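You operate a simulated robot arm through the tools that you are given. There is no shell and no other tool.

The job below is to be done with a simulated two-armed robot. You get a single attempt, and the scene is never put back.

JOB
Wipe up the spill on the workbench top with the rag and put it back.

It is judged by the outcome, as a careful person would: the job done as asked, and still so three seconds after it is handed in. It fails if anything else is knocked over, pushed out of place, dropped, spilled or broken.

ROBOT AND FRAMES
Two 7-joint arms with two-finger parallel grippers on one trunk, on a base that drives. Base frame: it is fixed to the floor where the robot stands at the start and does not move with it; the origin is under the middle of the robot, x ahead of it, y to its left, z up; the surface under the hand at the start is at about z = 0.9. Readings come in m, rad, newtons and seconds.
The left shoulder is at the start at [0.05, 0.165, 1.23], the right one opposite. With the tool pointing down near the work surface each hand reaches from about 0.2 to 0.68 m from the robot's upright axis, wherever it stands, measured 20 degrees to its own side. Payload 3.91 kg a hand.
Tool frame (each hand has its own): the origin (TCP) lies between the finger pads and is the grasp point; the fingertips stand 0.03 m ahead of it; z points along the fingers, y is the line along which they close. Largest opening 0.11 m; finger width 0.02, thickness 0.01; the body of the gripper, 0.048 by 0.112 m, starts 0.055 m behind the TCP.
Orientation is that of the tool frame in the base frame, as a unit quaternion [w, x, y, z]. With the fingers straight down and closing along the base's y, the tool's x points along the base's -x, its y along +y and its z along -z.

CONTROLS
- The arms move only by the tool move_arm. It takes "left_commands", "right_commands" or both (then of equal length, played together; a hand with none holds still); each is one flat list of numbers, 7 for each row, row after row: the shift along the base's x, y, z in mm, then the turn, a rotation vector about the base's x, y, z in rad, then the opening, from 0 (shut) to 1 (fully open). In form: [x, y, z, rx, ry, rz, hand, x, y, z, rx, ry, rz, hand, ...]. A call has 1 to 20 rows; each row is the pose to reach, as a shift and turn from the pose commanded when the call began. A row lasts 0.2 s, in which the tool goes at most 0.05 m and 0.15 rad; a call with a longer step from one row to the next is refused whole, and so is a gripper value outside its range. A pose out of reach is approached as far as the arm can. The call stops where the force on the tool passes 40 N (or 10 N more than at its start, if that is more) or the arm is blocked; 0.2 s more then pass. The fingers move at their own pace (about 0.045 m/s each) and stop on an object; they squeeze with about 28 N. The grip force told is the motor's: it shows also when the fingers shut on nothing. Time passes only in rows, and 0.2 s behind the last, so rows that repeat a pose let the fingers close. It gives the time, the measured TCP pose, the force on the tool (base axes), the opening and the grip force at its end, in the units of the frame above (readings bear some noise), with the torque about the TCP (base axes, N m) and any sound that the robot's microphone picked up, and new pictures: "pictures" is both (left out), scene, wrist or none (wrist: the cameras of the hands that moved).
- Cameras (640 x 400 px; columns grow to the right, rows downward): "scene" is now at [0.1086, 0.0283, 1.4095]; the picture's right is [0.27, -0.96, 0.00], its down [-0.62, -0.18, -0.76] and it looks along [0.73, 0.21, -0.65] (base axes); focal length 295 px, centre (320, 200). "left" rides on the left gripper at [0.073, -0.017, -0.103] in its tool frame; the picture's right is [0.23, 0.97, 0.00], its down [-0.76, 0.18, -0.62] and it looks along [-0.61, 0.14, 0.78] (tool axes); focal length 222 px, centre (320, 200). "right" rides on the right gripper at [0.072, 0.017, -0.103] in its tool frame; the picture's right is [-0.23, 0.97, 0.00], its down [-0.76, -0.18, -0.62] and it looks along [-0.61, -0.14, 0.78] (tool axes); focal length 222 px, centre (320, 200). There is no depth. A picture from a camera that has moved, and an enlarged one, comes with that camera's place and axes in the base frame and with its lens. The place of the scene camera against the robot may be out by one fixed shift of up to 0.025 m in any direction.
- slide_trunk(by): slides the trunk up (or, below 0, down) by that many m; the arms and the scene camera ride with it, the base frame stays. It gives what a move gives, with no picture.
- base_move(legs): drives the robot by 1 to 6 legs, each [ahead, left, turn to the left] in m, m and rad, along the robot's own axes; the way and the turn of a leg run together, so that a leg with both is an arc; at most 1.5 m and 3.142 rad a leg. The arms and the cameras ride along, it lands a little off, and it stops where it bumps. It gives what a move gives, and a new picture of the scene camera.
- pan_tilt(pan, tilt): turns the head with the scene camera to pan (to the left, within 1.396 rad either way) and tilt (down, from -0.506 to 1.204), counted from straight ahead of the robot. It gives what a move gives, and a new picture of the scene camera.
- zoom(camera, box): a new picture of the part [left, top, right, bottom] of that camera's present view, enlarged. No time passes.
- sign_off(): hands the job in; it is judged then, once.

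Nothing tells you exact positions but the pictures and the camera data. Unless the task says otherwise, let go and move clear before handing in.

The tools are called after "Call:" by a JSON object that holds its "method" and its "body". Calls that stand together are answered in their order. move_arm: Moves the arms, as the interface text tells. Its arguments: {"type":"object","properties":{"left_commands":{"type":"array","items":{"type":"number"}},"right_commands":{"type":"array","items":{"type":"number"}},"pictures":{"type":"string","enum":["both","scene","wrist","none"]}},"required":[]} The other tools are called the same way: slide_trunk (by) slides the trunk up or down; base_move (legs) drives the base; pan_tilt (pan, tilt) turns the head that bears the scene camera; zoom (camera, box) takes an enlarged picture of a part of a camera's view; sign_off () hands the job in.

At the start:

```text
time: 0.0
left_eef_pos: [0.405, 0.2515, 1.1671]
left_tcp_rot: [0.0, 0.0, 1.0, 0.0]
left_force: [-0.2, 0.3, 0.2]
left_wrist_torque: [-0.04, 0.01, 0.0]
left_opening: 0.1101
left_finger_force: 0.2
right_eef_pos: [0.4055, -0.0973, 1.1661]
right_tcp_rot: [0.0, 0.0, 1.0, 0.001]
right_force: [1.0, -0.3, -0.8]
right_wrist_torque: [-0.01, 0.01, -0.01]
right_opening: 0.11
right_finger_force: 0.0
trunk travel left (down, up): [-0.45, 0.053]
robot x, y, heading: [0.0007, -0.0001, 0.002]
head pan, tilt: [0.278, 0.702]
```

scene: 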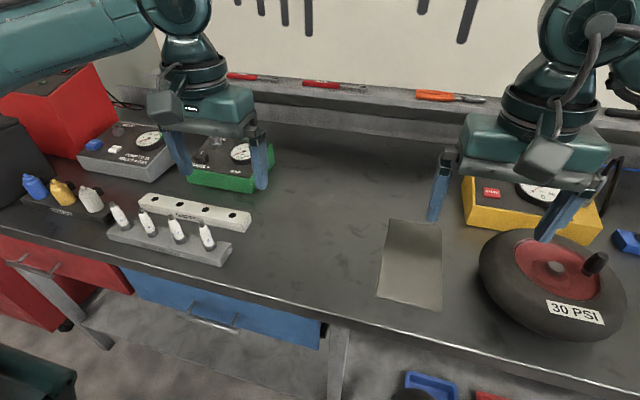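
right: 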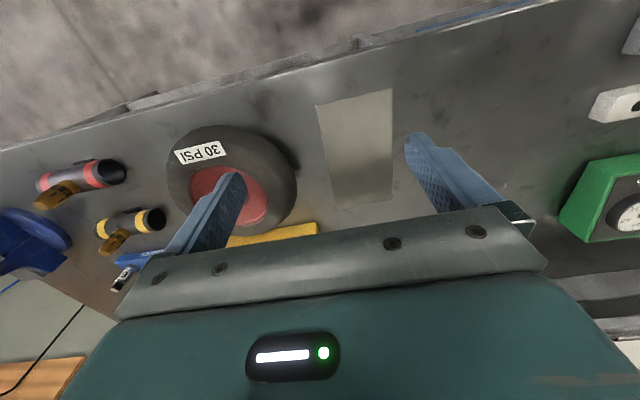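
left: 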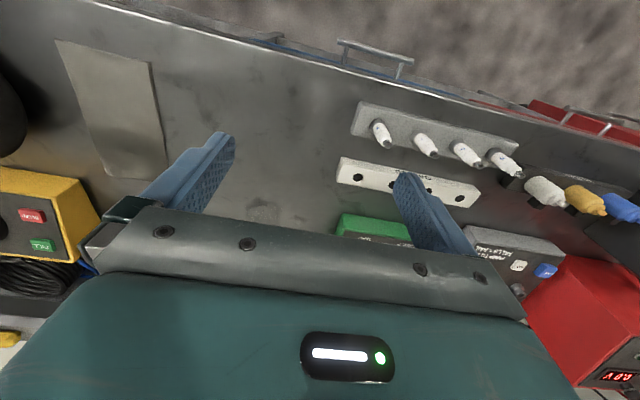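

I see a dark workbench with a grey-beige rectangle, a wheel, gauges and racks on it; neither the rag nor the spill is obvious yet. I'll enlarge views and look around with the head.

Call:
{"method": "zoom", "body": {"camera": "scene", "box": [240, 120, 480, 330]}}

Call:
{"method": "zoom", "body": {"camera": "right", "box": [0, 60, 420, 300]}}

Call:
{"method": "pan_tilt", "body": {"pan": -0.5, "tilt": 0.7}}

```text
1.90 times, centred on (360, 225) of scene
camera zoom: at [0.1086, 0.0283, 1.4095], right [0.27, -0.96, 0.0], down [-0.62, -0.18, -0.76], along [0.73, 0.21, -0.65], focal length 561 px, centre (244, 152)
```

zoom: 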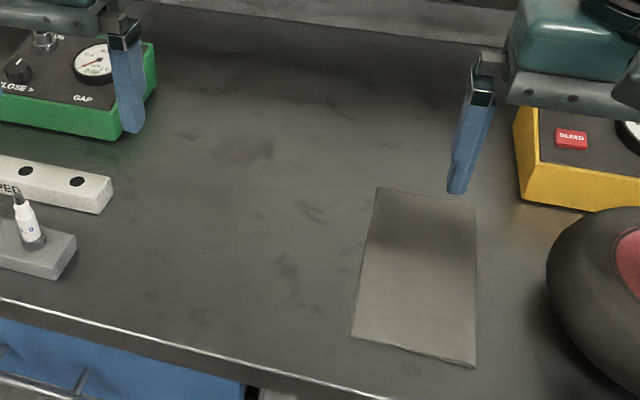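

```text
1.52 times, centred on (210, 180) of right
camera zoom: at [0.3327, -0.0808, 1.2691], right [0.23, 0.97, 0.0], down [0.76, -0.18, 0.62], along [0.61, -0.14, -0.78], focal length 338 px, centre (488, 230)
```

zoom: 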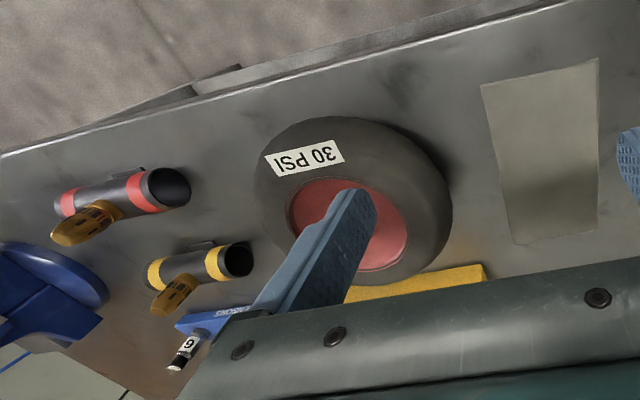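

```text
time: 1.1
left_eef_pos: [0.4049, 0.2522, 1.166]
left_tcp_rot: [0.0, -0.001, 1.0, 0.0]
left_force: [0.1, 0.2, 0.3]
left_wrist_torque: [-0.04, 0.0, 0.01]
left_opening: 0.1103
left_finger_force: 0.0
right_eef_pos: [0.4039, -0.0974, 1.1656]
right_tcp_rot: [0.0, 0.001, 1.0, 0.0]
right_force: [0.1, -0.7, -0.3]
right_wrist_torque: [0.0, 0.02, -0.02]
right_opening: 0.1099
right_finger_force: 0.0
trunk travel left (down, up): [-0.45, 0.053]
robot x, y, heading: [0.0002, 0.0005, -0.001]
head pan, tilt: [-0.499, 0.7]
camera scene: at [0.1016, -0.0355, 1.4097], right [-0.48, -0.88, 0.0], down [-0.57, 0.31, -0.76], along [0.67, -0.37, -0.64], focal length 295 px, centre (320, 200)
```

scene: 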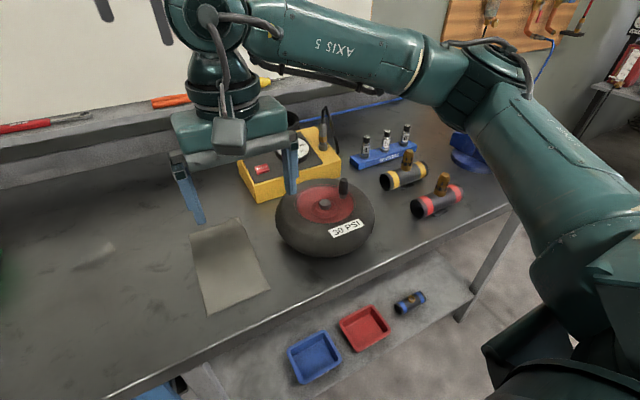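

The beige rectangle looks like a flat cloth, and a faint glossy patch shows left of it on the bench. I'll enlarge these and look at the other side as well.

Call:
{"method": "zoom", "body": {"camera": "scene", "box": [0, 180, 200, 380]}}

Call:
{"method": "zoom", "body": {"camera": "scene", "box": [160, 120, 400, 330]}}

Call:
{"method": "pan_tilt", "body": {"pan": 0.0, "tilt": 0.9}}

```text
2.00 times, centred on (100, 280) of scene
camera zoom: at [0.1016, -0.0355, 1.4097], right [-0.48, -0.88, 0.0], down [-0.57, 0.31, -0.76], along [0.67, -0.37, -0.64], focal length 589 px, centre (760, 40)
```

zoom: 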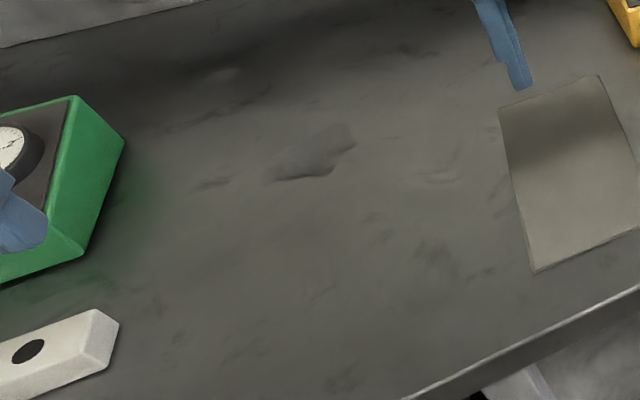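

```text
1.90 times, centred on (280, 225) of scene
camera zoom: at [0.1016, -0.0355, 1.4097], right [-0.48, -0.88, 0.0], down [-0.57, 0.31, -0.76], along [0.67, -0.37, -0.64], focal length 561 px, centre (396, 152)
```

zoom: 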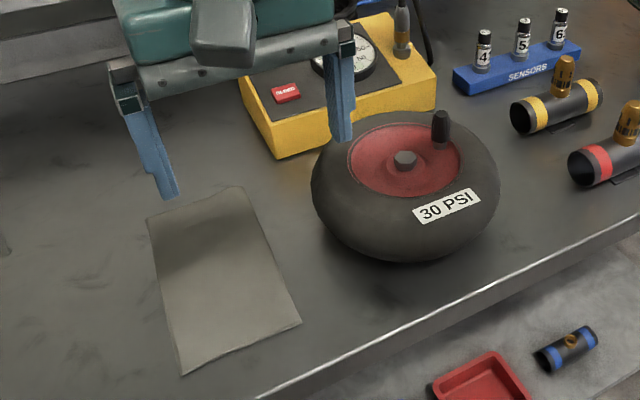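

```text
time: 2.0
left_eef_pos: [0.4058, 0.2514, 1.1685]
left_tcp_rot: [0.0, 0.0, 1.0, 0.001]
left_force: [-0.3, 0.2, 0.2]
left_wrist_torque: [-0.01, -0.01, -0.02]
left_opening: 0.1102
left_finger_force: 0.1
right_eef_pos: [0.404, -0.0966, 1.1655]
right_tcp_rot: [0.001, 0.001, 1.0, 0.0]
right_force: [0.1, -0.3, 0.3]
right_wrist_torque: [-0.02, 0.01, -0.01]
right_opening: 0.11
right_finger_force: 0.1
trunk travel left (down, up): [-0.45, 0.053]
robot x, y, heading: [0.0, -0.0006, 0.002]
head pan, tilt: [0.0, 0.901]
camera scene: at [0.1025, 0.005, 1.3935], right [0.0, -1.0, 0.0], down [-0.78, 0.0, -0.62], along [0.62, 0.0, -0.78], focal length 295 px, centre (320, 200)
```

scene: 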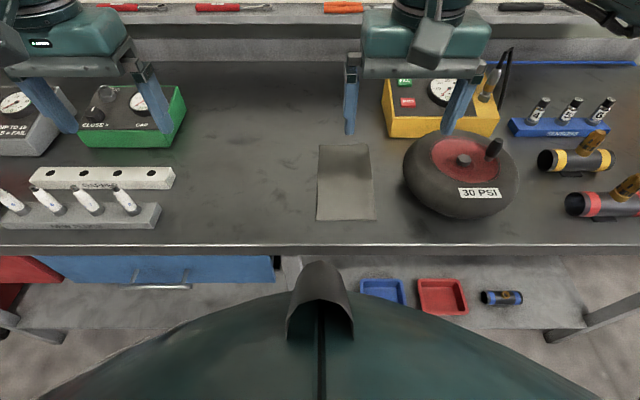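

I take the beige sheet to be the rag at about x 0.55, y 0, and suspect the glossy patch near (0.70, 0.20) is the spill. I'll enlarge those areas more.

Call:
{"method": "zoom", "body": {"camera": "scene", "box": [180, 80, 340, 180]}}

Call:
{"method": "zoom", "body": {"camera": "scene", "box": [290, 130, 410, 230]}}

Call:
{"method": "zoom", "body": {"camera": "scene", "box": [160, 150, 320, 250]}}

Call:
{"method": "zoom", "body": {"camera": "left", "box": [40, 20, 420, 260]}}

```text
4.00 times, centred on (260, 130) of scene
camera zoom: at [0.1025, 0.005, 1.3935], right [0.0, -1.0, 0.0], down [-0.78, 0.0, -0.62], along [0.62, 0.0, -0.78], focal length 1179 px, centre (560, 480)
```

zoom: 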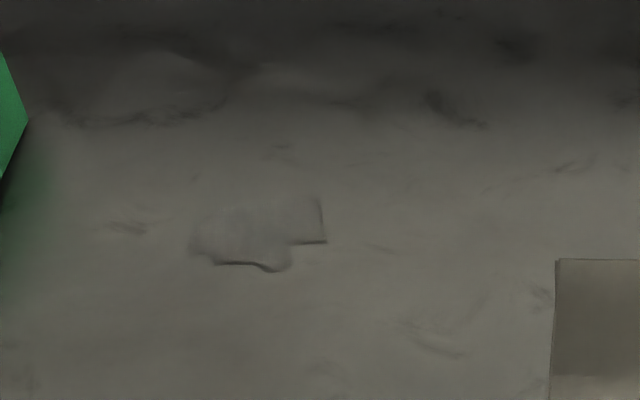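

```text
4.00 times, centred on (350, 180) of scene
camera zoom: at [0.1025, 0.005, 1.3935], right [0.0, -1.0, 0.0], down [-0.78, 0.0, -0.62], along [0.62, 0.0, -0.78], focal length 1179 px, centre (200, 280)
```

zoom: 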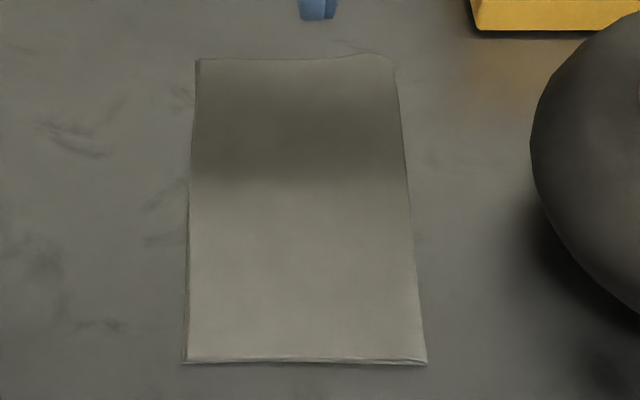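

```text
4.00 times, centred on (240, 200) of scene
camera zoom: at [0.1025, 0.005, 1.3935], right [0.0, -1.0, 0.0], down [-0.78, 0.0, -0.62], along [0.62, 0.0, -0.78], focal length 1179 px, centre (640, 200)
```

zoom: 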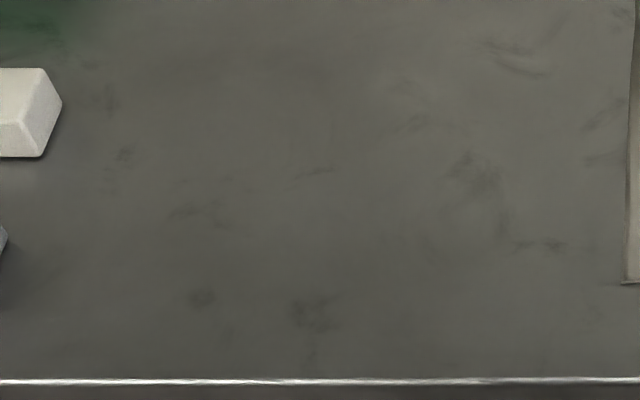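

```text
1.67 times, centred on (230, 140) of left
camera zoom: at [0.3327, 0.2341, 1.2716], right [-0.23, 0.97, 0.0], down [0.76, 0.18, 0.62], along [0.61, 0.14, -0.78], focal length 370 px, centre (470, 300)
```

zoom: 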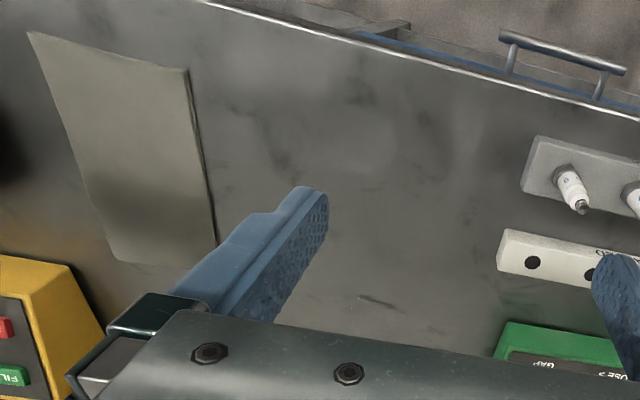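

The spill looks like a clear puddle spanning roughly x 0.66–0.73, y 0.15–0.24, and the rag is about 0.12 × 0.23 m centred near (0.555, −0.05). I'll look down to see the room between base and bench, and look at the rest of the bench too.

Call:
{"method": "pan_tilt", "body": {"pan": 0.0, "tilt": 1.2}}

Call:
{"method": "zoom", "body": {"camera": "right", "box": [280, 60, 440, 220]}}

Call:
{"method": "pan_tilt", "body": {"pan": 0.6, "tilt": 0.8}}

```text
time: 2.9
left_eef_pos: [0.4055, 0.2511, 1.1678]
left_tcp_rot: [-0.001, 0.0, 1.0, 0.0]
left_force: [-0.6, -0.2, -0.1]
left_wrist_torque: [-0.01, 0.0, -0.01]
left_opening: 0.1099
left_finger_force: 0.0
right_eef_pos: [0.405, -0.098, 1.1657]
right_tcp_rot: [-0.001, 0.001, 1.0, 0.0]
right_force: [0.3, -0.2, 0.4]
right_wrist_torque: [-0.02, 0.0, -0.02]
right_opening: 0.11
right_finger_force: 0.1
trunk travel left (down, up): [-0.45, 0.053]
robot x, y, heading: [0.0014, -0.0037, -0.003]
head pan, tilt: [0.0, 1.201]
camera scene: at [0.0829, 0.0051, 1.3737], right [0.0, -1.0, 0.0], down [-0.93, 0.0, -0.36], along [0.36, 0.0, -0.93], focal length 295 px, centre (320, 200)
```

scene: 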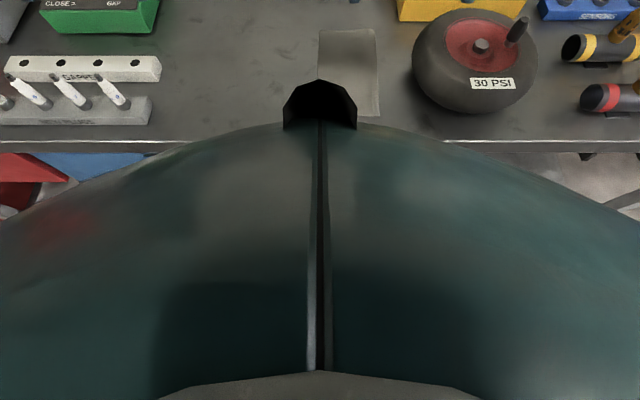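

```text
2.50 times, centred on (360, 140) of right
camera zoom: at [0.3327, -0.0808, 1.2692], right [0.23, 0.97, 0.0], down [0.76, -0.18, 0.62], along [0.61, -0.14, -0.78], focal length 555 px, centre (220, 350)
```

zoom: 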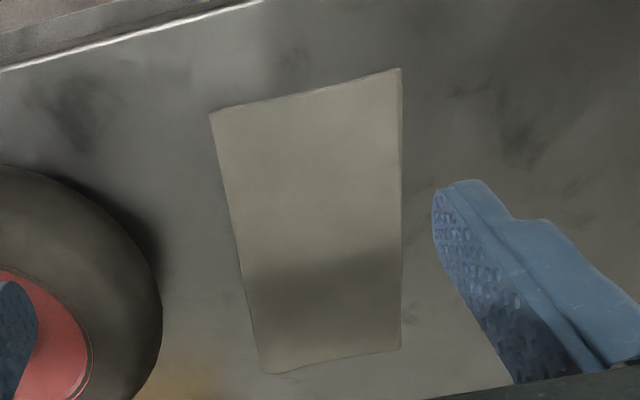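

```text
time: 3.9
left_eef_pos: [0.4049, 0.2516, 1.168]
left_tcp_rot: [-0.002, -0.001, 1.0, 0.001]
left_force: [0.9, 0.0, 1.0]
left_wrist_torque: [0.04, -0.03, 0.0]
left_opening: 0.1099
left_finger_force: 0.0
right_eef_pos: [0.4056, -0.0978, 1.1646]
right_tcp_rot: [0.0, 0.0, 1.0, -0.001]
right_force: [0.2, -0.4, 0.3]
right_wrist_torque: [0.01, -0.01, 0.03]
right_opening: 0.11
right_finger_force: 0.0
trunk travel left (down, up): [-0.45, 0.053]
robot x, y, heading: [-0.0013, -0.0008, -0.007]
head pan, tilt: [0.6, 0.799]
camera scene: at [0.0936, 0.0506, 1.4014], right [0.56, -0.83, 0.0], down [-0.59, -0.4, -0.7], along [0.58, 0.39, -0.72], focal length 295 px, centre (320, 200)
```

scene: 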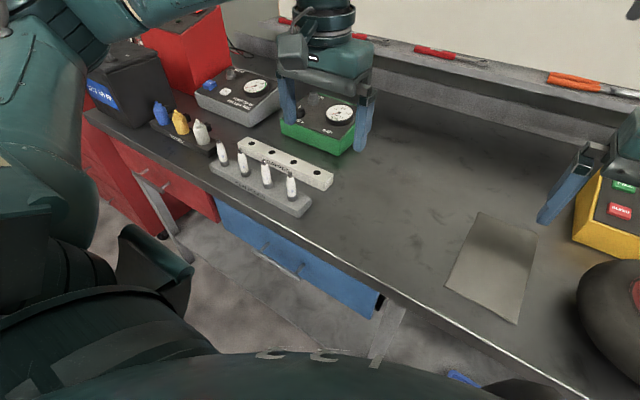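

The base sits close to the bench, so I'll avoid driving unless needed. I'll bring the right hand lower behind the rag to look at its thickness and shape with the wrist camera.

Call:
{"method": "move_arm", "body": {"right_commands": [0, 10, -35, 0, 0, 0, 1, -5, 20, -70, 0, 0, 0, 1, -10, 32, -105, 0, 0, 0, 1, -15, 44, -136, 0, 0, 0, 1, -15, 44, -136, 0, 0, 0, 1], "pictures": "both"}}

```text
time: 5.0
left_eef_pos: [0.4043, 0.2523, 1.1673]
left_tcp_rot: [0.0, -0.001, 1.0, -0.001]
left_force: [0.1, -0.4, 0.1]
left_wrist_torque: [0.01, -0.04, 0.01]
left_opening: 0.1099
left_finger_force: 0.1
right_eef_pos: [0.3898, -0.0534, 1.0278]
right_tcp_rot: [0.0, 0.001, 1.0, 0.0]
right_force: [-0.4, -0.5, 0.2]
right_wrist_torque: [-0.01, 0.02, 0.0]
right_opening: 0.1099
right_finger_force: 0.0
trunk travel left (down, up): [-0.45, 0.053]
robot x, y, heading: [-0.0005, -0.0013, -0.0]
head pan, tilt: [0.6, 0.799]
camera scene: at [0.0935, 0.0506, 1.4014], right [0.56, -0.83, 0.0], down [-0.59, -0.4, -0.7], along [0.58, 0.39, -0.72], focal length 295 px, centre (320, 200)
camera right: at [0.3167, -0.0364, 1.1313], right [0.23, 0.97, 0.0], down [0.76, -0.18, 0.62], along [0.61, -0.14, -0.78], focal length 222 px, centre (320, 200)
```

scene: 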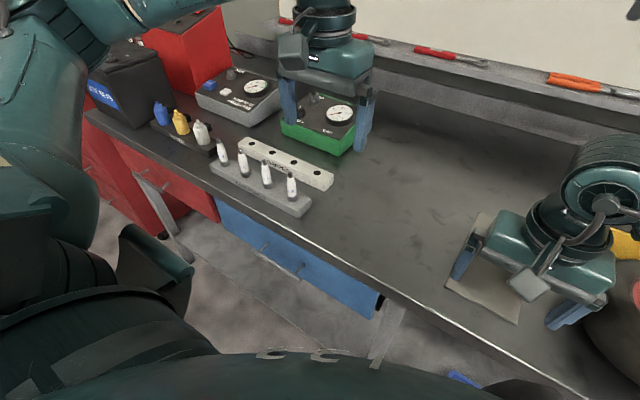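
right: 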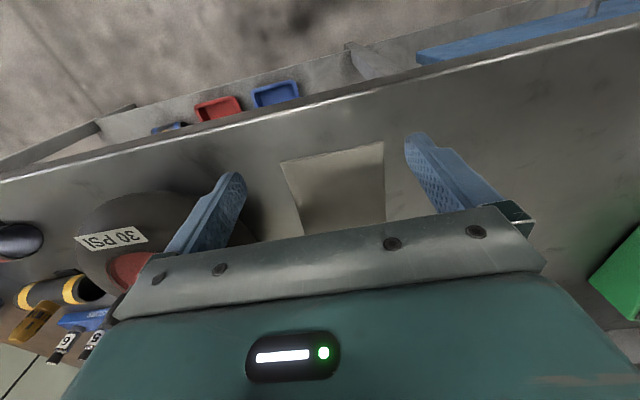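

The rag's near edge is confirmed at x≈0.433, y from −0.108 to 0.008, at bench height 0.90. I'll zoom in on its edge.

Call:
{"method": "zoom", "body": {"camera": "right", "box": [250, 120, 420, 240]}}

Call:
{"method": "zoom", "body": {"camera": "scene", "box": [340, 100, 500, 200]}}

```text
3.33 times, centred on (335, 180) of right
camera zoom: at [0.3167, -0.0364, 1.1313], right [0.23, 0.97, 0.0], down [0.76, -0.18, 0.62], along [0.61, -0.14, -0.78], focal length 740 px, centre (270, 267)
```

zoom: 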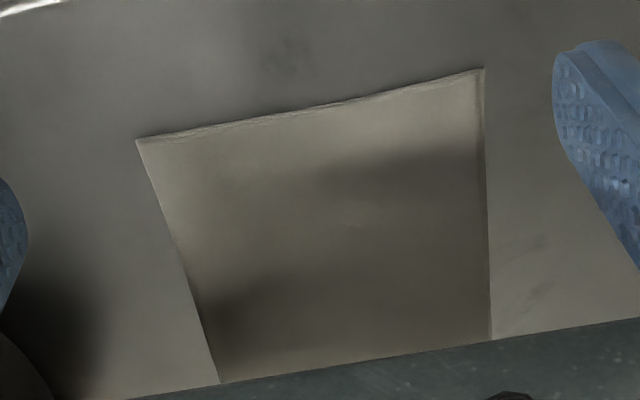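

```text
4.00 times, centred on (420, 150) of scene
camera zoom: at [0.0935, 0.0506, 1.4014], right [0.56, -0.83, 0.0], down [-0.59, -0.4, -0.7], along [0.58, 0.39, -0.72], focal length 1179 px, centre (-80, 400)
```

zoom: 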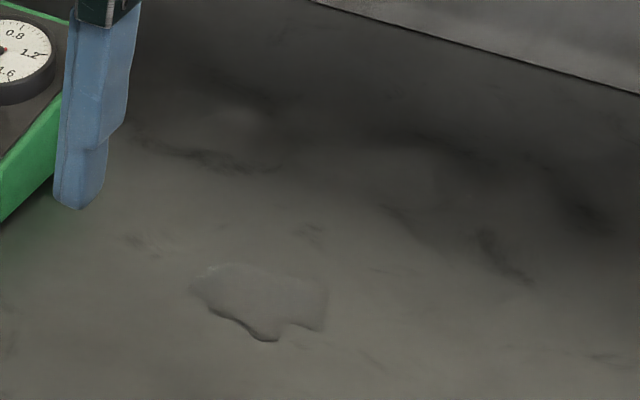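

The rag is a soft, thin cloth, and the spill is a clear puddle centred near (0.68, 0.185), radius about 0.045. The left arm reaches both, so I'll draw the right hand up and away, then bring the left hand over the near half of the rag.

Call:
{"method": "move_arm", "body": {"right_commands": [0, 0, 45, 0, 0, 0, 1, 0, 0, 90, 0, 0, 0, 1, 0, -20, 130, 0, 0, 0, 1, 0, -60, 155, 0, 0, 0, 1, 0, -105, 165, 0, 0, 0, 1, 0, -150, 165, 0, 0, 0, 1, 0, -195, 165, 0, 0, 0, 1, 0, -230, 165, 0, 0, 0, 1, 0, -230, 165, 0, 0, 0, 1], "pictures": "scene"}}

```text
time: 7.0
left_eef_pos: [0.4044, 0.2509, 1.1671]
left_tcp_rot: [-0.001, 0.0, 1.0, 0.0]
left_force: [0.2, -0.8, -0.5]
left_wrist_torque: [0.01, 0.01, -0.01]
left_opening: 0.1102
left_finger_force: 0.0
right_eef_pos: [0.3902, -0.2837, 1.1956]
right_tcp_rot: [0.0, 0.0, 1.0, -0.001]
right_force: [0.8, 0.0, -0.6]
right_wrist_torque: [0.0, 0.0, 0.0]
right_opening: 0.1101
right_finger_force: 0.0
trunk travel left (down, up): [-0.45, 0.053]
robot x, y, heading: [-0.004, -0.0002, 0.0]
head pan, tilt: [0.6, 0.799]
camera scene: at [0.0937, 0.051, 1.4014], right [0.56, -0.83, 0.0], down [-0.59, -0.41, -0.7], along [0.58, 0.39, -0.72], focal length 295 px, centre (320, 200)
```

scene: 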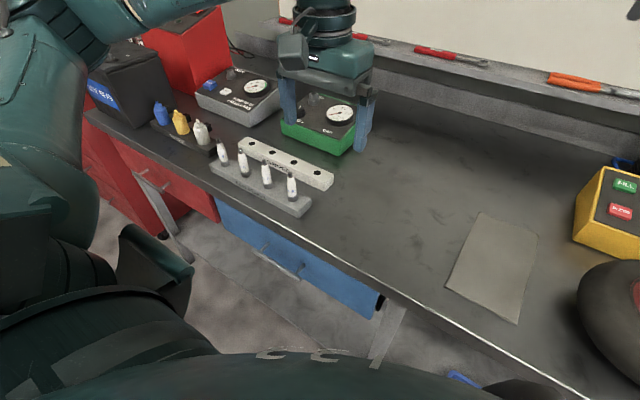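

The right hand is clear. Now the left hand goes to above the rag's near half at about (0.505, −0.05, 1.05), with the fingers half open.

Call:
{"method": "move_arm", "body": {"left_commands": [12, -38, -10, 0, 0, 0, 0.6, 25, -76, -20, 0, 0, 0, 0.6, 37, -114, -30, 0, 0, 0, 0.6, 50, -152, -45, 0, 0, 0, 0.6, 62, -190, -60, 0, 0, 0, 0.6, 75, -228, -78, 0, 0, 0, 0.6, 87, -266, -97, 0, 0, 0, 0.6, 100, -301, -117, 0, 0, 0, 0.6, 100, -301, -117, 0, 0, 0, 0.6], "pictures": "wrist"}}

Call:
{"method": "pan_tilt", "body": {"pan": 0.0, "tilt": 0.8}}

```text
time: 9.1
left_eef_pos: [0.506, -0.0497, 1.0497]
left_tcp_rot: [0.0, -0.001, 1.0, 0.0]
left_force: [-0.6, 0.2, 0.0]
left_wrist_torque: [-0.04, 0.04, -0.01]
left_opening: 0.0662
left_finger_force: 0.1
right_eef_pos: [0.3896, -0.2836, 1.194]
right_tcp_rot: [-0.001, 0.0, 1.0, 0.001]
right_force: [0.1, 0.0, 0.5]
right_wrist_torque: [0.02, -0.03, -0.02]
right_opening: 0.11
right_finger_force: 0.0
trunk travel left (down, up): [-0.45, 0.053]
robot x, y, heading: [-0.0011, 0.0016, -0.001]
head pan, tilt: [0.6, 0.799]
camera left: at [0.4325, -0.0672, 1.1541], right [-0.23, 0.97, 0.0], down [0.76, 0.18, 0.62], along [0.61, 0.14, -0.78], focal length 222 px, centre (320, 200)
```

left: 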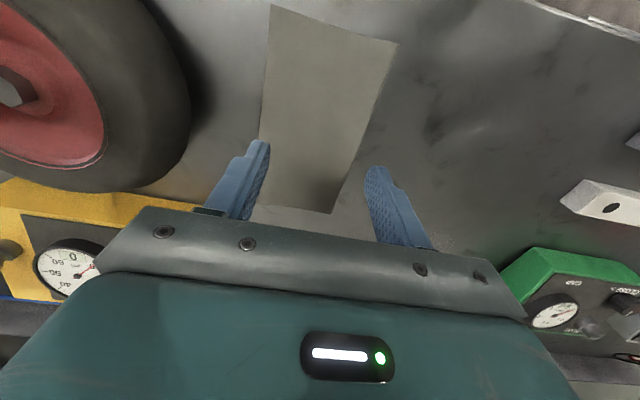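

```text
time: 10.1
left_eef_pos: [0.5051, -0.0488, 1.0504]
left_tcp_rot: [-0.001, -0.001, 1.0, 0.0]
left_force: [0.1, 0.1, 0.3]
left_wrist_torque: [-0.01, 0.02, 0.0]
left_opening: 0.0659
left_finger_force: 0.1
right_eef_pos: [0.3908, -0.2832, 1.1941]
right_tcp_rot: [0.0, 0.001, 1.0, 0.0]
right_force: [-0.7, 0.8, -0.5]
right_wrist_torque: [0.02, 0.01, 0.0]
right_opening: 0.1099
right_finger_force: 0.1
trunk travel left (down, up): [-0.45, 0.053]
robot x, y, heading: [0.0008, -0.0024, -0.001]
head pan, tilt: [0.0, 0.799]
camera scene: at [0.1077, 0.0052, 1.4014], right [0.0, -1.0, 0.0], down [-0.72, 0.0, -0.7], along [0.7, 0.0, -0.72], focal length 295 px, centre (320, 200)
```

scene: 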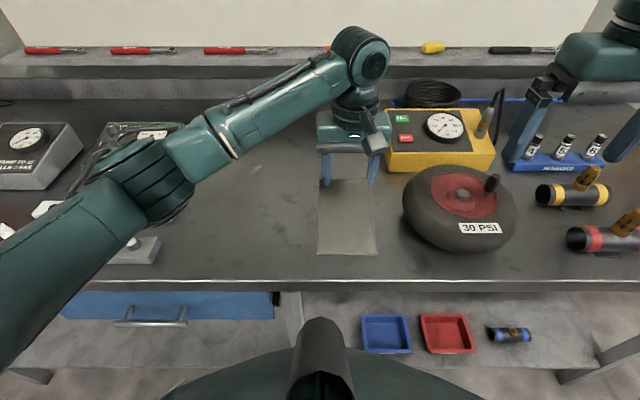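

The hand is centred over the rag (rag spans x 0.43–0.65, y −0.11–0.005). I'll lower it in a stage to tips about 3 cm above the bench, watching the elbow's clearance to the spark-plug rack.

Call:
{"method": "move_arm", "body": {"left_commands": [0, -2, -30, 0, 0, 0, 0.55, 0, -3, -60, 0, 0, 0, 0.55, 0, -3, -90, 0, 0, 0, 0.55, 0, -3, -90, 0, 0, 0, 0.55], "pictures": "both"}}

```text
time: 11.1
left_eef_pos: [0.5058, -0.0523, 0.9601]
left_tcp_rot: [0.0, 0.0, 1.0, 0.0]
left_force: [-0.9, -0.2, 1.0]
left_wrist_torque: [-0.02, 0.02, 0.01]
left_opening: 0.0603
left_finger_force: 0.1
right_eef_pos: [0.3898, -0.2839, 1.1944]
right_tcp_rot: [0.0, 0.001, 1.0, 0.0]
right_force: [0.0, -0.2, 0.6]
right_wrist_torque: [0.0, 0.01, 0.01]
right_opening: 0.1101
right_finger_force: 0.1
trunk travel left (down, up): [-0.45, 0.053]
robot x, y, heading: [0.0001, 0.0014, -0.001]
head pan, tilt: [0.0, 0.799]
camera scene: at [0.1076, 0.0051, 1.4014], right [0.0, -1.0, 0.0], down [-0.72, 0.0, -0.7], along [0.7, 0.0, -0.72], focal length 295 px, centre (320, 200)
camera left: at [0.4334, -0.0702, 1.0641], right [-0.23, 0.97, 0.0], down [0.76, 0.18, 0.62], along [0.61, 0.14, -0.78], focal length 222 px, centre (320, 200)
```

scene: 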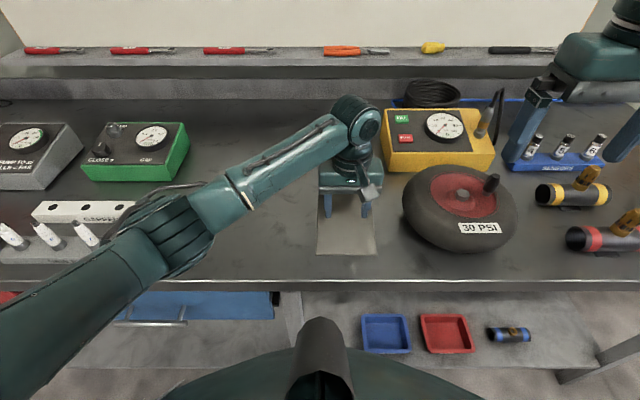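
left: 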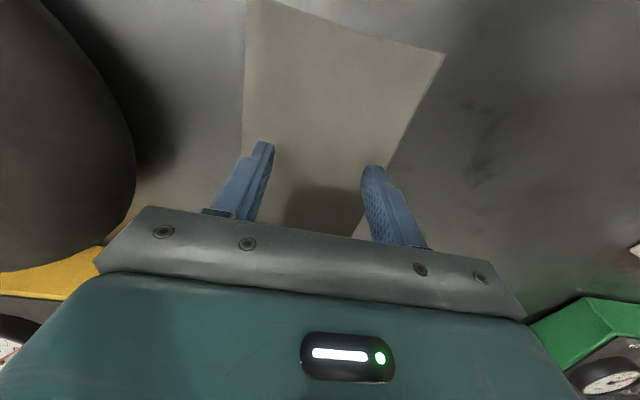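

The elbow still clears the bench and rack. I'll lower until the fingertips lightly touch the rag.

Call:
{"method": "move_arm", "body": {"left_commands": [0, 0, -14, 0, 0, 0, 0.55, 0, 0, -24, 0, 0, 0, 0.55, 0, 0, -27, 0, 0, 0, 0.55, 0, 0, -28, 0, 0, 0, 0.55], "pictures": "both"}}

```text
time: 12.1
left_eef_pos: [0.5066, -0.0522, 0.9318]
left_tcp_rot: [0.0, -0.001, 1.0, 0.0]
left_force: [0.6, 0.3, 0.6]
left_wrist_torque: [0.01, 0.01, -0.02]
left_opening: 0.0607
left_finger_force: 0.1
right_eef_pos: [0.3887, -0.2833, 1.1953]
right_tcp_rot: [0.0, 0.001, 1.0, 0.0]
right_force: [-0.1, 0.2, 0.4]
right_wrist_torque: [0.01, 0.0, -0.01]
right_opening: 0.1101
right_finger_force: 0.1
trunk travel left (down, up): [-0.45, 0.053]
robot x, y, heading: [-0.0001, 0.0007, 0.003]
head pan, tilt: [0.0, 0.799]
camera scene: at [0.1075, 0.0051, 1.4015], right [0.0, -1.0, 0.0], down [-0.72, 0.0, -0.7], along [0.7, 0.0, -0.72], focal length 295 px, centre (320, 200)
camera left: at [0.4331, -0.0697, 1.0363], right [-0.23, 0.97, 0.0], down [0.76, 0.18, 0.62], along [0.61, 0.14, -0.78], focal length 222 px, centre (320, 200)
```

scene: 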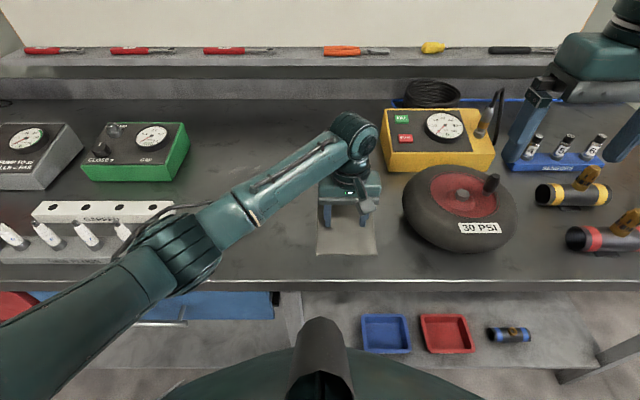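
left: 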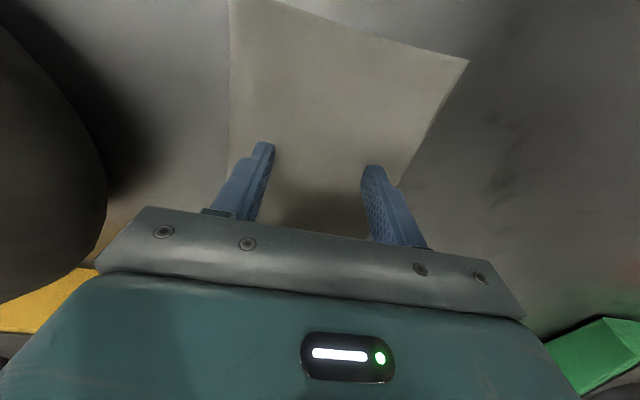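

No contact yet at TCP z 0.932. I'll go down in 1 mm steps to find the touch.

Call:
{"method": "move_arm", "body": {"left_commands": [0, 0, -1, 0, 0, 0, 0.55, 0, 0, -2, 0, 0, 0, 0.55, 0, 0, -3, 0, 0, 0, 0.55], "pictures": "none"}}

```text
time: 12.8
left_eef_pos: [0.5047, -0.0521, 0.9324]
left_tcp_rot: [0.001, -0.001, 1.0, -0.001]
left_force: [1.2, 1.8, 18.5]
left_wrist_torque: [0.33, -0.01, 0.0]
left_opening: 0.0608
left_finger_force: 0.5
right_eef_pos: [0.3887, -0.2835, 1.1967]
right_tcp_rot: [0.0, 0.0, 1.0, 0.0]
right_force: [-0.7, -0.1, 0.3]
right_wrist_torque: [-0.01, 0.01, -0.01]
right_opening: 0.1099
right_finger_force: 0.0
trunk travel left (down, up): [-0.45, 0.053]
robot x, y, heading: [-0.0007, 0.0016, -0.002]
head pan, tilt: [0.0, 0.799]
```

Contact at z≈0.932 (18 N). I'll ease to a lighter press and close the fingers to gather the cloth.

Call:
{"method": "move_arm", "body": {"left_commands": [0, 0, 1, 0, 0, 0, 0.5, 0, 0, 1, 0, 0, 0, 0.4, 0, 0, 1, 0, 0, 0, 0.3, 0, 0, 1, 0, 0, 0, 0.2, 0, 0, 1, 0, 0, 0, 0.1, 0, 0, 1, 0, 0, 0, 0, 0, 0, 1, 0, 0, 0, 0, 0, 0, 1, 0, 0, 0, 0], "pictures": "both"}}

```text
time: 14.7
left_eef_pos: [0.5046, -0.0532, 0.9324]
left_tcp_rot: [0.002, -0.001, 1.0, 0.0]
left_force: [0.0, -3.8, 19.2]
left_wrist_torque: [-0.14, -0.01, -0.01]
left_opening: 0.004
left_finger_force: 28.3
right_eef_pos: [0.3889, -0.284, 1.1951]
right_tcp_rot: [0.001, 0.001, 1.0, -0.001]
right_force: [0.5, 0.4, -0.1]
right_wrist_torque: [0.0, -0.03, 0.04]
right_opening: 0.1101
right_finger_force: 0.1
trunk travel left (down, up): [-0.45, 0.053]
robot x, y, heading: [-0.0001, -0.0001, -0.001]
head pan, tilt: [0.0, 0.799]
camera scene: at [0.1059, 0.0049, 1.4016], right [0.0, -1.0, 0.0], down [-0.72, 0.0, -0.7], along [0.7, 0.0, -0.72], focal length 295 px, centre (320, 200)
camera left: at [0.4316, -0.0704, 1.0357], right [-0.23, 0.97, 0.0], down [0.76, 0.18, 0.62], along [0.61, 0.14, -0.78], focal length 222 px, centre (320, 200)
```

scene: 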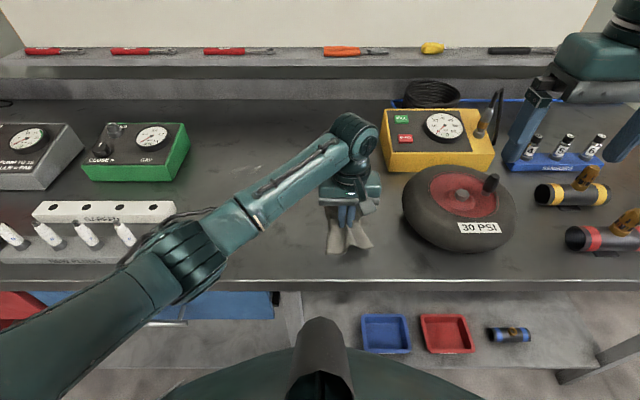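
left: 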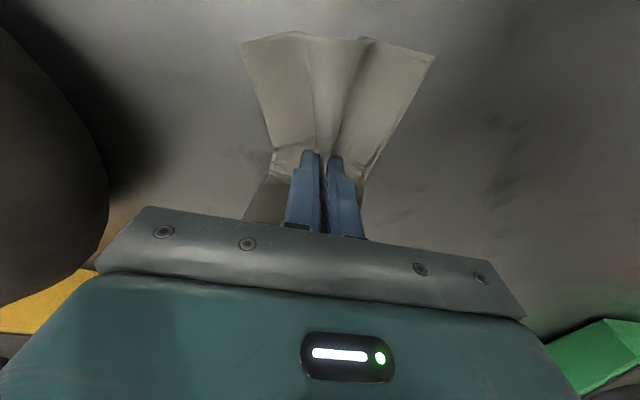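

The cloth is gathered and held between the fingers (4 mm opening). I'll lift it straight up and check that it hangs securely.

Call:
{"method": "move_arm", "body": {"left_commands": [0, 0, 15, 0, 0, 0, 0, 0, 0, 40, 0, 0, 0, 0, 0, 0, 70, 0, 0, 0, 0, 0, 0, 100, 0, 0, 0, 0, 0, 0, 130, 0, 0, 0, 0, 0, 0, 160, 0, 0, 0, 0, 0, 0, 180, 0, 0, 0, 0, 0, 0, 180, 0, 0, 0, 0], "pictures": "both"}}

```text
time: 16.4
left_eef_pos: [0.5054, -0.0517, 1.1106]
left_tcp_rot: [0.0, -0.001, 1.0, 0.0]
left_force: [0.4, 0.3, -0.4]
left_wrist_torque: [0.05, 0.02, 0.01]
left_opening: 0.0035
left_finger_force: 28.3
right_eef_pos: [0.3896, -0.2844, 1.1953]
right_tcp_rot: [0.0, 0.0, 1.0, 0.0]
right_force: [0.5, 0.9, -0.8]
right_wrist_torque: [-0.01, -0.02, 0.03]
right_opening: 0.1098
right_finger_force: 0.0
trunk travel left (down, up): [-0.45, 0.053]
robot x, y, heading: [-0.0018, 0.0023, -0.004]
head pan, tilt: [0.0, 0.799]
camera scene: at [0.1078, 0.0051, 1.4014], right [0.0, -1.0, 0.0], down [-0.72, 0.0, -0.7], along [0.7, 0.0, -0.72], focal length 295 px, centre (320, 200)
camera left: at [0.4326, -0.0694, 1.2149], right [-0.23, 0.97, 0.0], down [0.76, 0.18, 0.62], along [0.61, 0.14, -0.78], focal length 222 px, centre (320, 200)
```

scene: 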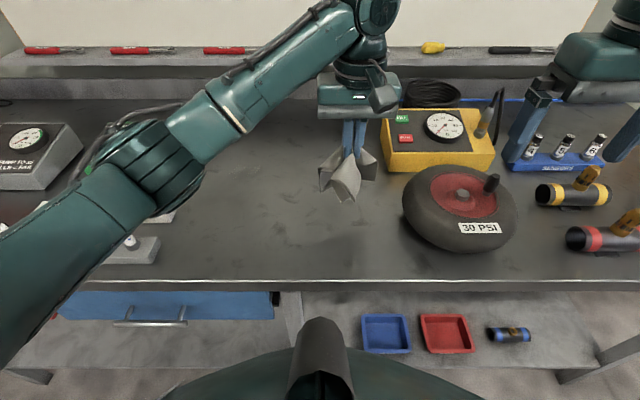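
left: 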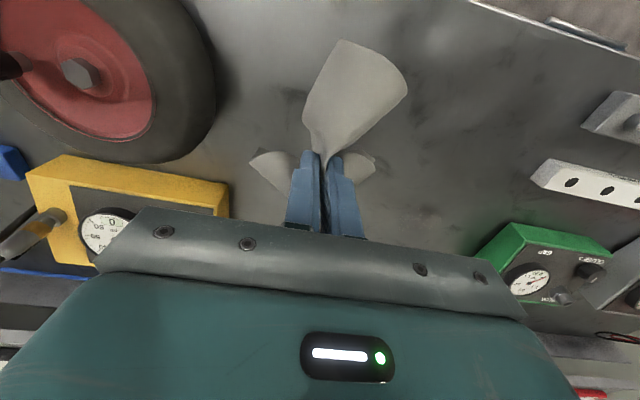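

The rag hangs securely. I'll carry it over to above the spill at about (0.64, 0.185, 1.10).

Call:
{"method": "move_arm", "body": {"left_commands": [17, 30, 0, 0, 0, 0, 0, 34, 60, 0, 0, 0, 0, 0, 51, 90, 0, 0, 0, 0, 0, 68, 120, 0, 0, 0, 0, 0, 85, 150, 0, 0, 0, 0, 0, 102, 180, 0, 0, 0, 0, 0, 119, 210, 0, 0, 0, 0, 0, 135, 237, -5, 0, 0, 0, 0, 135, 237, -10, 0, 0, 0, 0], "pictures": "both"}}

```text
time: 18.4
left_eef_pos: [0.6388, 0.1848, 1.1006]
left_tcp_rot: [0.0, -0.001, 1.0, -0.001]
left_force: [1.1, 0.2, -0.4]
left_wrist_torque: [0.04, -0.02, 0.03]
left_opening: 0.0034
left_finger_force: 28.2
right_eef_pos: [0.3899, -0.2844, 1.1963]
right_tcp_rot: [-0.001, 0.001, 1.0, 0.0]
right_force: [-0.2, -0.2, 0.4]
right_wrist_torque: [-0.01, -0.01, 0.01]
right_opening: 0.1101
right_finger_force: 0.1
trunk travel left (down, up): [-0.45, 0.053]
robot x, y, heading: [-0.0018, -0.0026, -0.004]
head pan, tilt: [0.0, 0.799]
camera scene: at [0.1077, 0.005, 1.4014], right [0.0, -1.0, 0.0], down [-0.72, 0.0, -0.7], along [0.7, 0.0, -0.72], focal length 295 px, centre (320, 200)
camera left: at [0.5672, 0.1673, 1.2046], right [-0.23, 0.97, 0.0], down [0.76, 0.18, 0.62], along [0.61, 0.14, -0.78], focal length 222 px, centre (320, 200)
```

scene: 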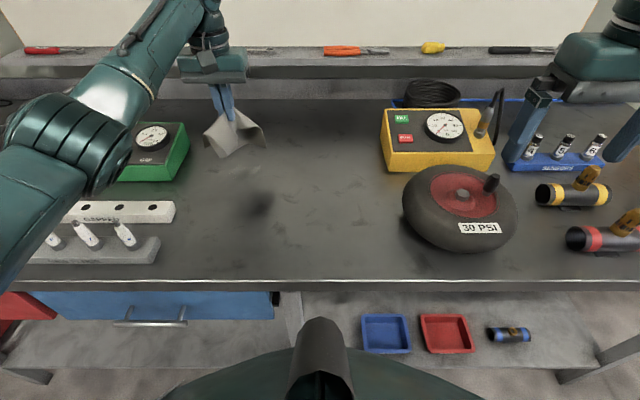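
left: 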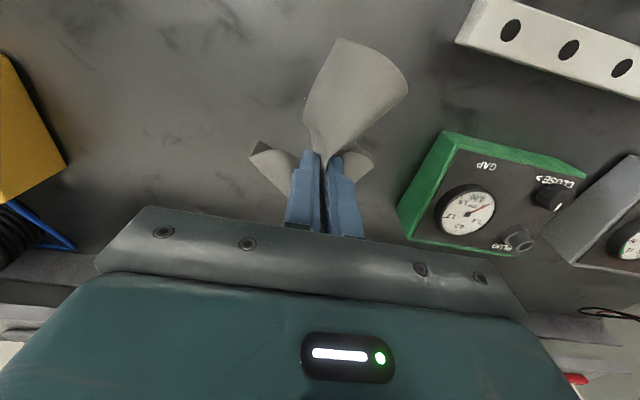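

The hand reaches the spot with good clearance to the green gauge. I'll lower the rag onto the spill, tilting the tool forward a little and reaching to x≈0.675.

Call:
{"method": "move_arm", "body": {"left_commands": [8, 0, -20, 0, -0.1, 0, 0, 18, 0, -50, 0, -0.2, 0, 0, 28, 0, -80, 0, -0.3, 0, 0, 36, 0, -110, 0, -0.3, 0, 0, 36, 0, -135, 0, -0.3, 0, 0, 36, 0, -152, 0, -0.3, 0, 0, 36, 0, -158, 0, -0.3, 0, 0], "pictures": "both"}}

```text
time: 20.1
left_eef_pos: [0.676, 0.1848, 0.9416]
left_tcp_rot: [0.148, -0.001, 0.989, 0.0]
left_force: [0.0, -0.7, 0.8]
left_wrist_torque: [0.03, 0.02, 0.02]
left_opening: 0.0034
left_finger_force: 28.5
right_eef_pos: [0.3893, -0.284, 1.1953]
right_tcp_rot: [0.0, 0.001, 1.0, 0.001]
right_force: [-0.2, 1.1, -0.4]
right_wrist_torque: [0.03, 0.0, 0.03]
right_opening: 0.1101
right_finger_force: 0.0
trunk travel left (down, up): [-0.45, 0.053]
robot x, y, heading: [-0.0003, 0.002, 0.001]
head pan, tilt: [0.0, 0.799]
camera scene: at [0.1076, 0.0051, 1.4014], right [0.0, -1.0, 0.0], down [-0.72, 0.0, -0.7], along [0.7, 0.0, -0.72], focal length 295 px, centre (320, 200)
camera left: at [0.5765, 0.1676, 1.0202], right [-0.22, 0.97, -0.07], down [0.54, 0.18, 0.82], along [0.81, 0.14, -0.57], focal length 222 px, centre (320, 200)
```

scene: 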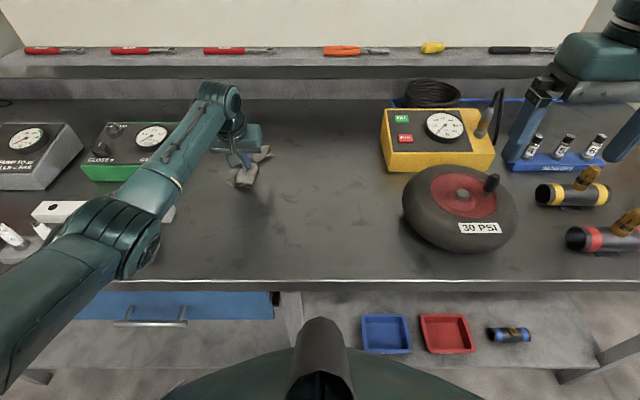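
left: 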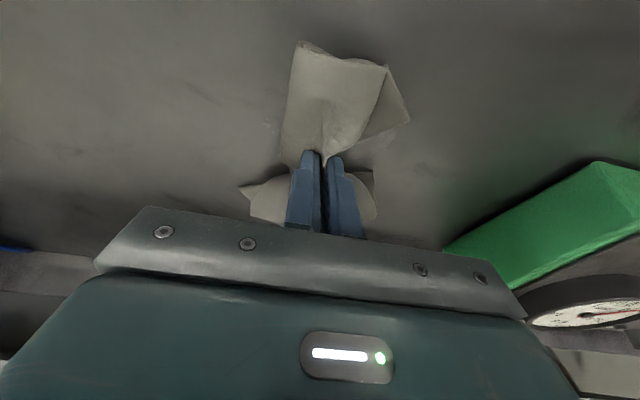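

The rag is down on the spill with the fingertips about 1 cm above the bench. Now I'll lower to light contact and scrub in a raster over the puddle.

Call:
{"method": "move_arm", "body": {"left_commands": [0, 0, -6, 0, 0, 0, 0, 12, -20, -8, 0, 0, 0, 0, 25, -40, -8, 0, 0, 0, 0, 25, -15, -8, 0, 0, 0, 0, 25, 15, -8, 0, 0, 0, 0, 25, 40, -8, 0, 0, 0, 0, 0, 40, -8, 0, 0, 0, 0, 0, 15, -8, 0, 0, 0, 0, 0, -15, -8, 0, 0, 0, 0, 0, -40, -8, 0, 0, 0, 0, -25, -40, -8, 0, 0, 0, 0, -25, -15, -8, 0, 0, 0, 0, -25, 15, -8, 0, 0, 0, 0, -25, 40, -8, 0, 0, 0, 0, -50, 40, -8, 0, 0, 0, 0, -50, 15, -8, 0, 0, 0, 0, -50, -15, -8, 0, 0, 0, 0, -50, -40, -8, 0, 0, 0, 0], "pictures": "both"}}

```text
time: 23.9
left_eef_pos: [0.626, 0.1446, 0.9336]
left_tcp_rot: [0.149, -0.001, 0.989, 0.0]
left_force: [0.3, 1.1, 5.6]
left_wrist_torque: [0.06, 0.02, 0.0]
left_opening: 0.0034
left_finger_force: 27.5
right_eef_pos: [0.3894, -0.2843, 1.195]
right_tcp_rot: [0.0, 0.001, 1.0, 0.0]
right_force: [-0.8, 0.9, -0.6]
right_wrist_torque: [0.02, -0.02, -0.01]
right_opening: 0.1098
right_finger_force: 0.0
trunk travel left (down, up): [-0.45, 0.053]
robot x, y, heading: [0.0008, 0.0018, 0.002]
head pan, tilt: [0.0, 0.799]
camera scene: at [0.1071, 0.0048, 1.4015], right [0.0, -1.0, 0.0], down [-0.72, 0.0, -0.7], along [0.7, 0.0, -0.72], focal length 295 px, centre (320, 200)
camera left: at [0.5268, 0.1269, 1.0124], right [-0.22, 0.97, -0.07], down [0.54, 0.18, 0.82], along [0.81, 0.14, -0.57], focal length 222 px, centre (320, 200)
```

scene: 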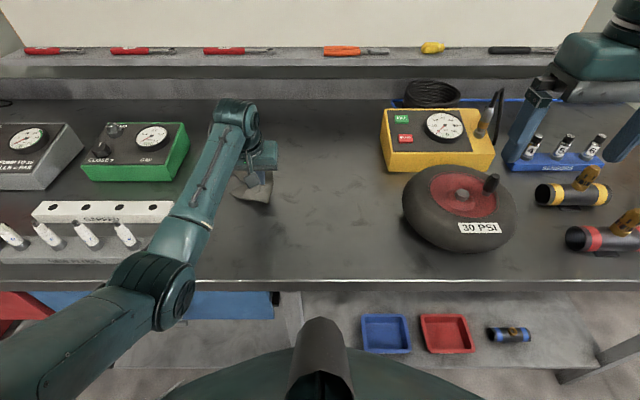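
left: 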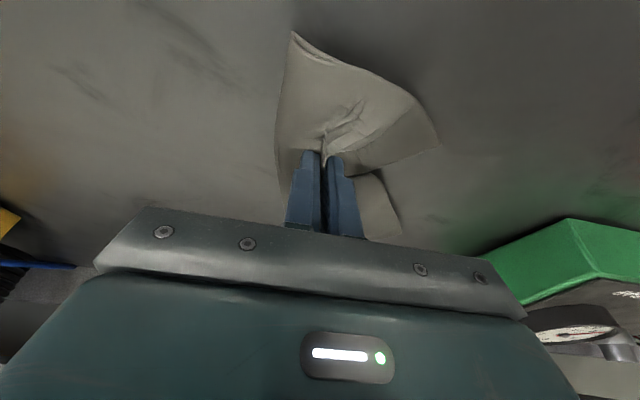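

The full scrub went through with about 6 N of contact. I'll lift the rag aside to look at the spot.

Call:
{"method": "move_arm", "body": {"left_commands": [0, 0, 30, 0, 0, 0, 0, 0, -10, 65, 0, 0, 0, 0, -10, -40, 100, 0, 0, 0, 0, -20, -80, 120, 0, 0, 0, 0, -30, -120, 120, 0, 0, 0, 0, -40, -155, 120, 0, 0, 0, 0, -40, -155, 120, 0, 0, 0, 0], "pictures": "both"}}

Call:
{"method": "zoom", "body": {"camera": "scene", "box": [180, 120, 340, 220]}}

Call:
{"method": "pan_tilt", "body": {"pan": 0.6, "tilt": 0.8}}

Call:
{"method": "zoom", "body": {"camera": "scene", "box": [340, 100, 500, 200]}}

```text
time: 25.4
left_eef_pos: [0.585, -0.0115, 1.0539]
left_tcp_rot: [0.148, -0.001, 0.989, -0.001]
left_force: [-0.7, 0.0, -0.7]
left_wrist_torque: [0.04, -0.01, -0.02]
left_opening: 0.0036
left_finger_force: 28.3
right_eef_pos: [0.3895, -0.2834, 1.1949]
right_tcp_rot: [0.0, 0.0, 1.0, 0.0]
right_force: [0.1, -0.3, -0.3]
right_wrist_torque: [0.0, -0.01, 0.0]
right_opening: 0.1102
right_finger_force: 0.1
trunk travel left (down, up): [-0.45, 0.053]
robot x, y, heading: [0.0002, -0.0024, -0.001]
head pan, tilt: [0.0, 0.799]
camera scene: at [0.1078, 0.0055, 1.4014], right [0.0, -1.0, 0.0], down [-0.72, 0.0, -0.7], along [0.7, 0.0, -0.72], focal length 295 px, centre (320, 200)
camera left: at [0.486, -0.0288, 1.1322], right [-0.22, 0.97, -0.07], down [0.54, 0.18, 0.82], along [0.81, 0.14, -0.57], focal length 222 px, centre (320, 200)
```

scene: 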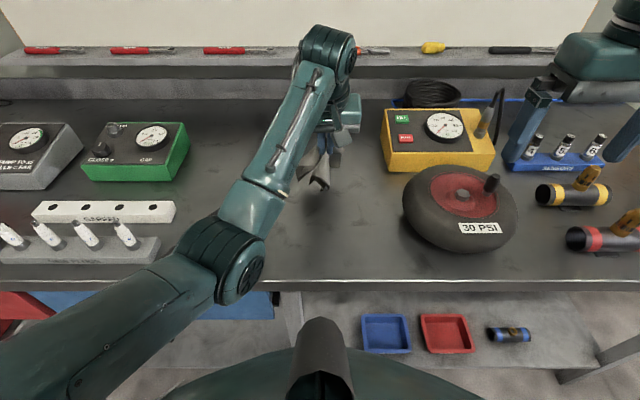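
left: 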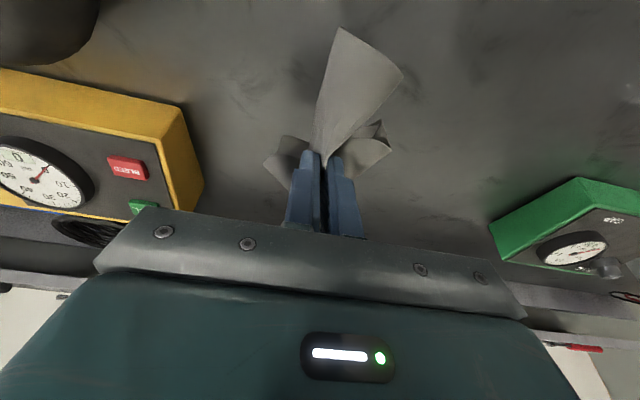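

```text
4.00 times, centred on (260, 170) of scene
camera zoom: at [0.1078, 0.0055, 1.4014], right [0.0, -1.0, 0.0], down [-0.72, 0.0, -0.7], along [0.7, 0.0, -0.72], focal length 1179 px, centre (560, 320)
```

zoom: 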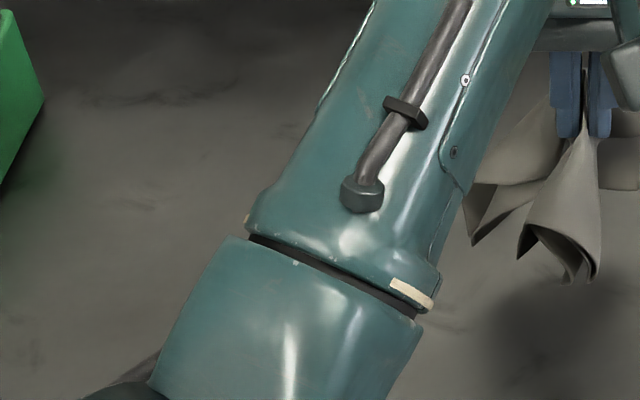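

```text
time: 26.4
left_eef_pos: [0.5866, -0.0121, 1.0533]
left_tcp_rot: [0.148, -0.001, 0.989, -0.001]
left_force: [-0.3, 0.2, -0.6]
left_wrist_torque: [0.03, 0.0, -0.01]
left_opening: 0.0036
left_finger_force: 28.1
right_eef_pos: [0.3891, -0.2834, 1.1939]
right_tcp_rot: [0.0, 0.0, 1.0, 0.0]
right_force: [0.4, 0.7, -0.1]
right_wrist_torque: [0.0, 0.0, -0.01]
right_opening: 0.1099
right_finger_force: 0.1
trunk travel left (down, up): [-0.45, 0.053]
robot x, y, heading: [0.0008, 0.0005, -0.002]
head pan, tilt: [0.6, 0.799]
camera scene: at [0.0936, 0.0506, 1.4014], right [0.56, -0.83, 0.0], down [-0.59, -0.4, -0.7], along [0.58, 0.39, -0.72], focal length 295 px, centre (320, 200)
```

scene: 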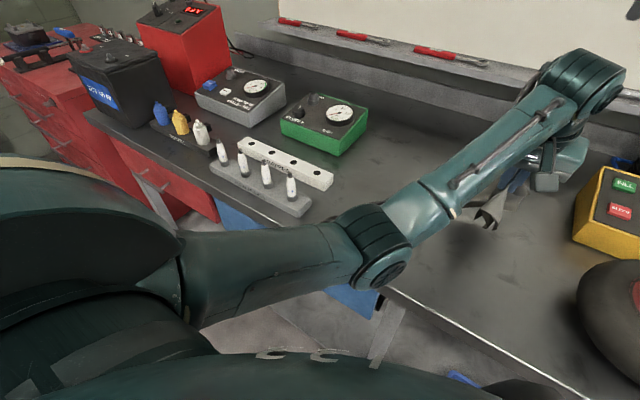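

```text
4.00 times, centred on (420, 150) of scene
camera zoom: at [0.0936, 0.0506, 1.4014], right [0.56, -0.83, 0.0], down [-0.59, -0.4, -0.7], along [0.58, 0.39, -0.72], focal length 1179 px, centre (-80, 400)
```

zoom: 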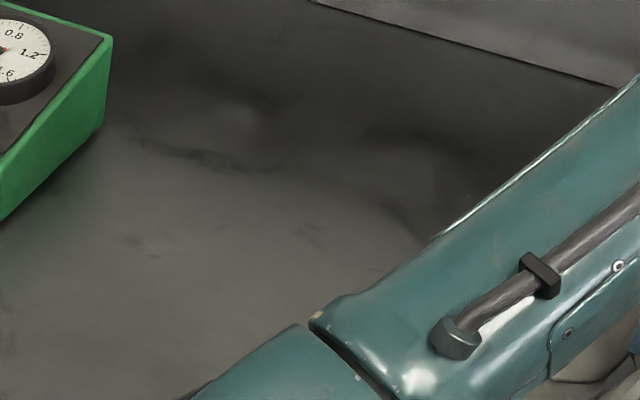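

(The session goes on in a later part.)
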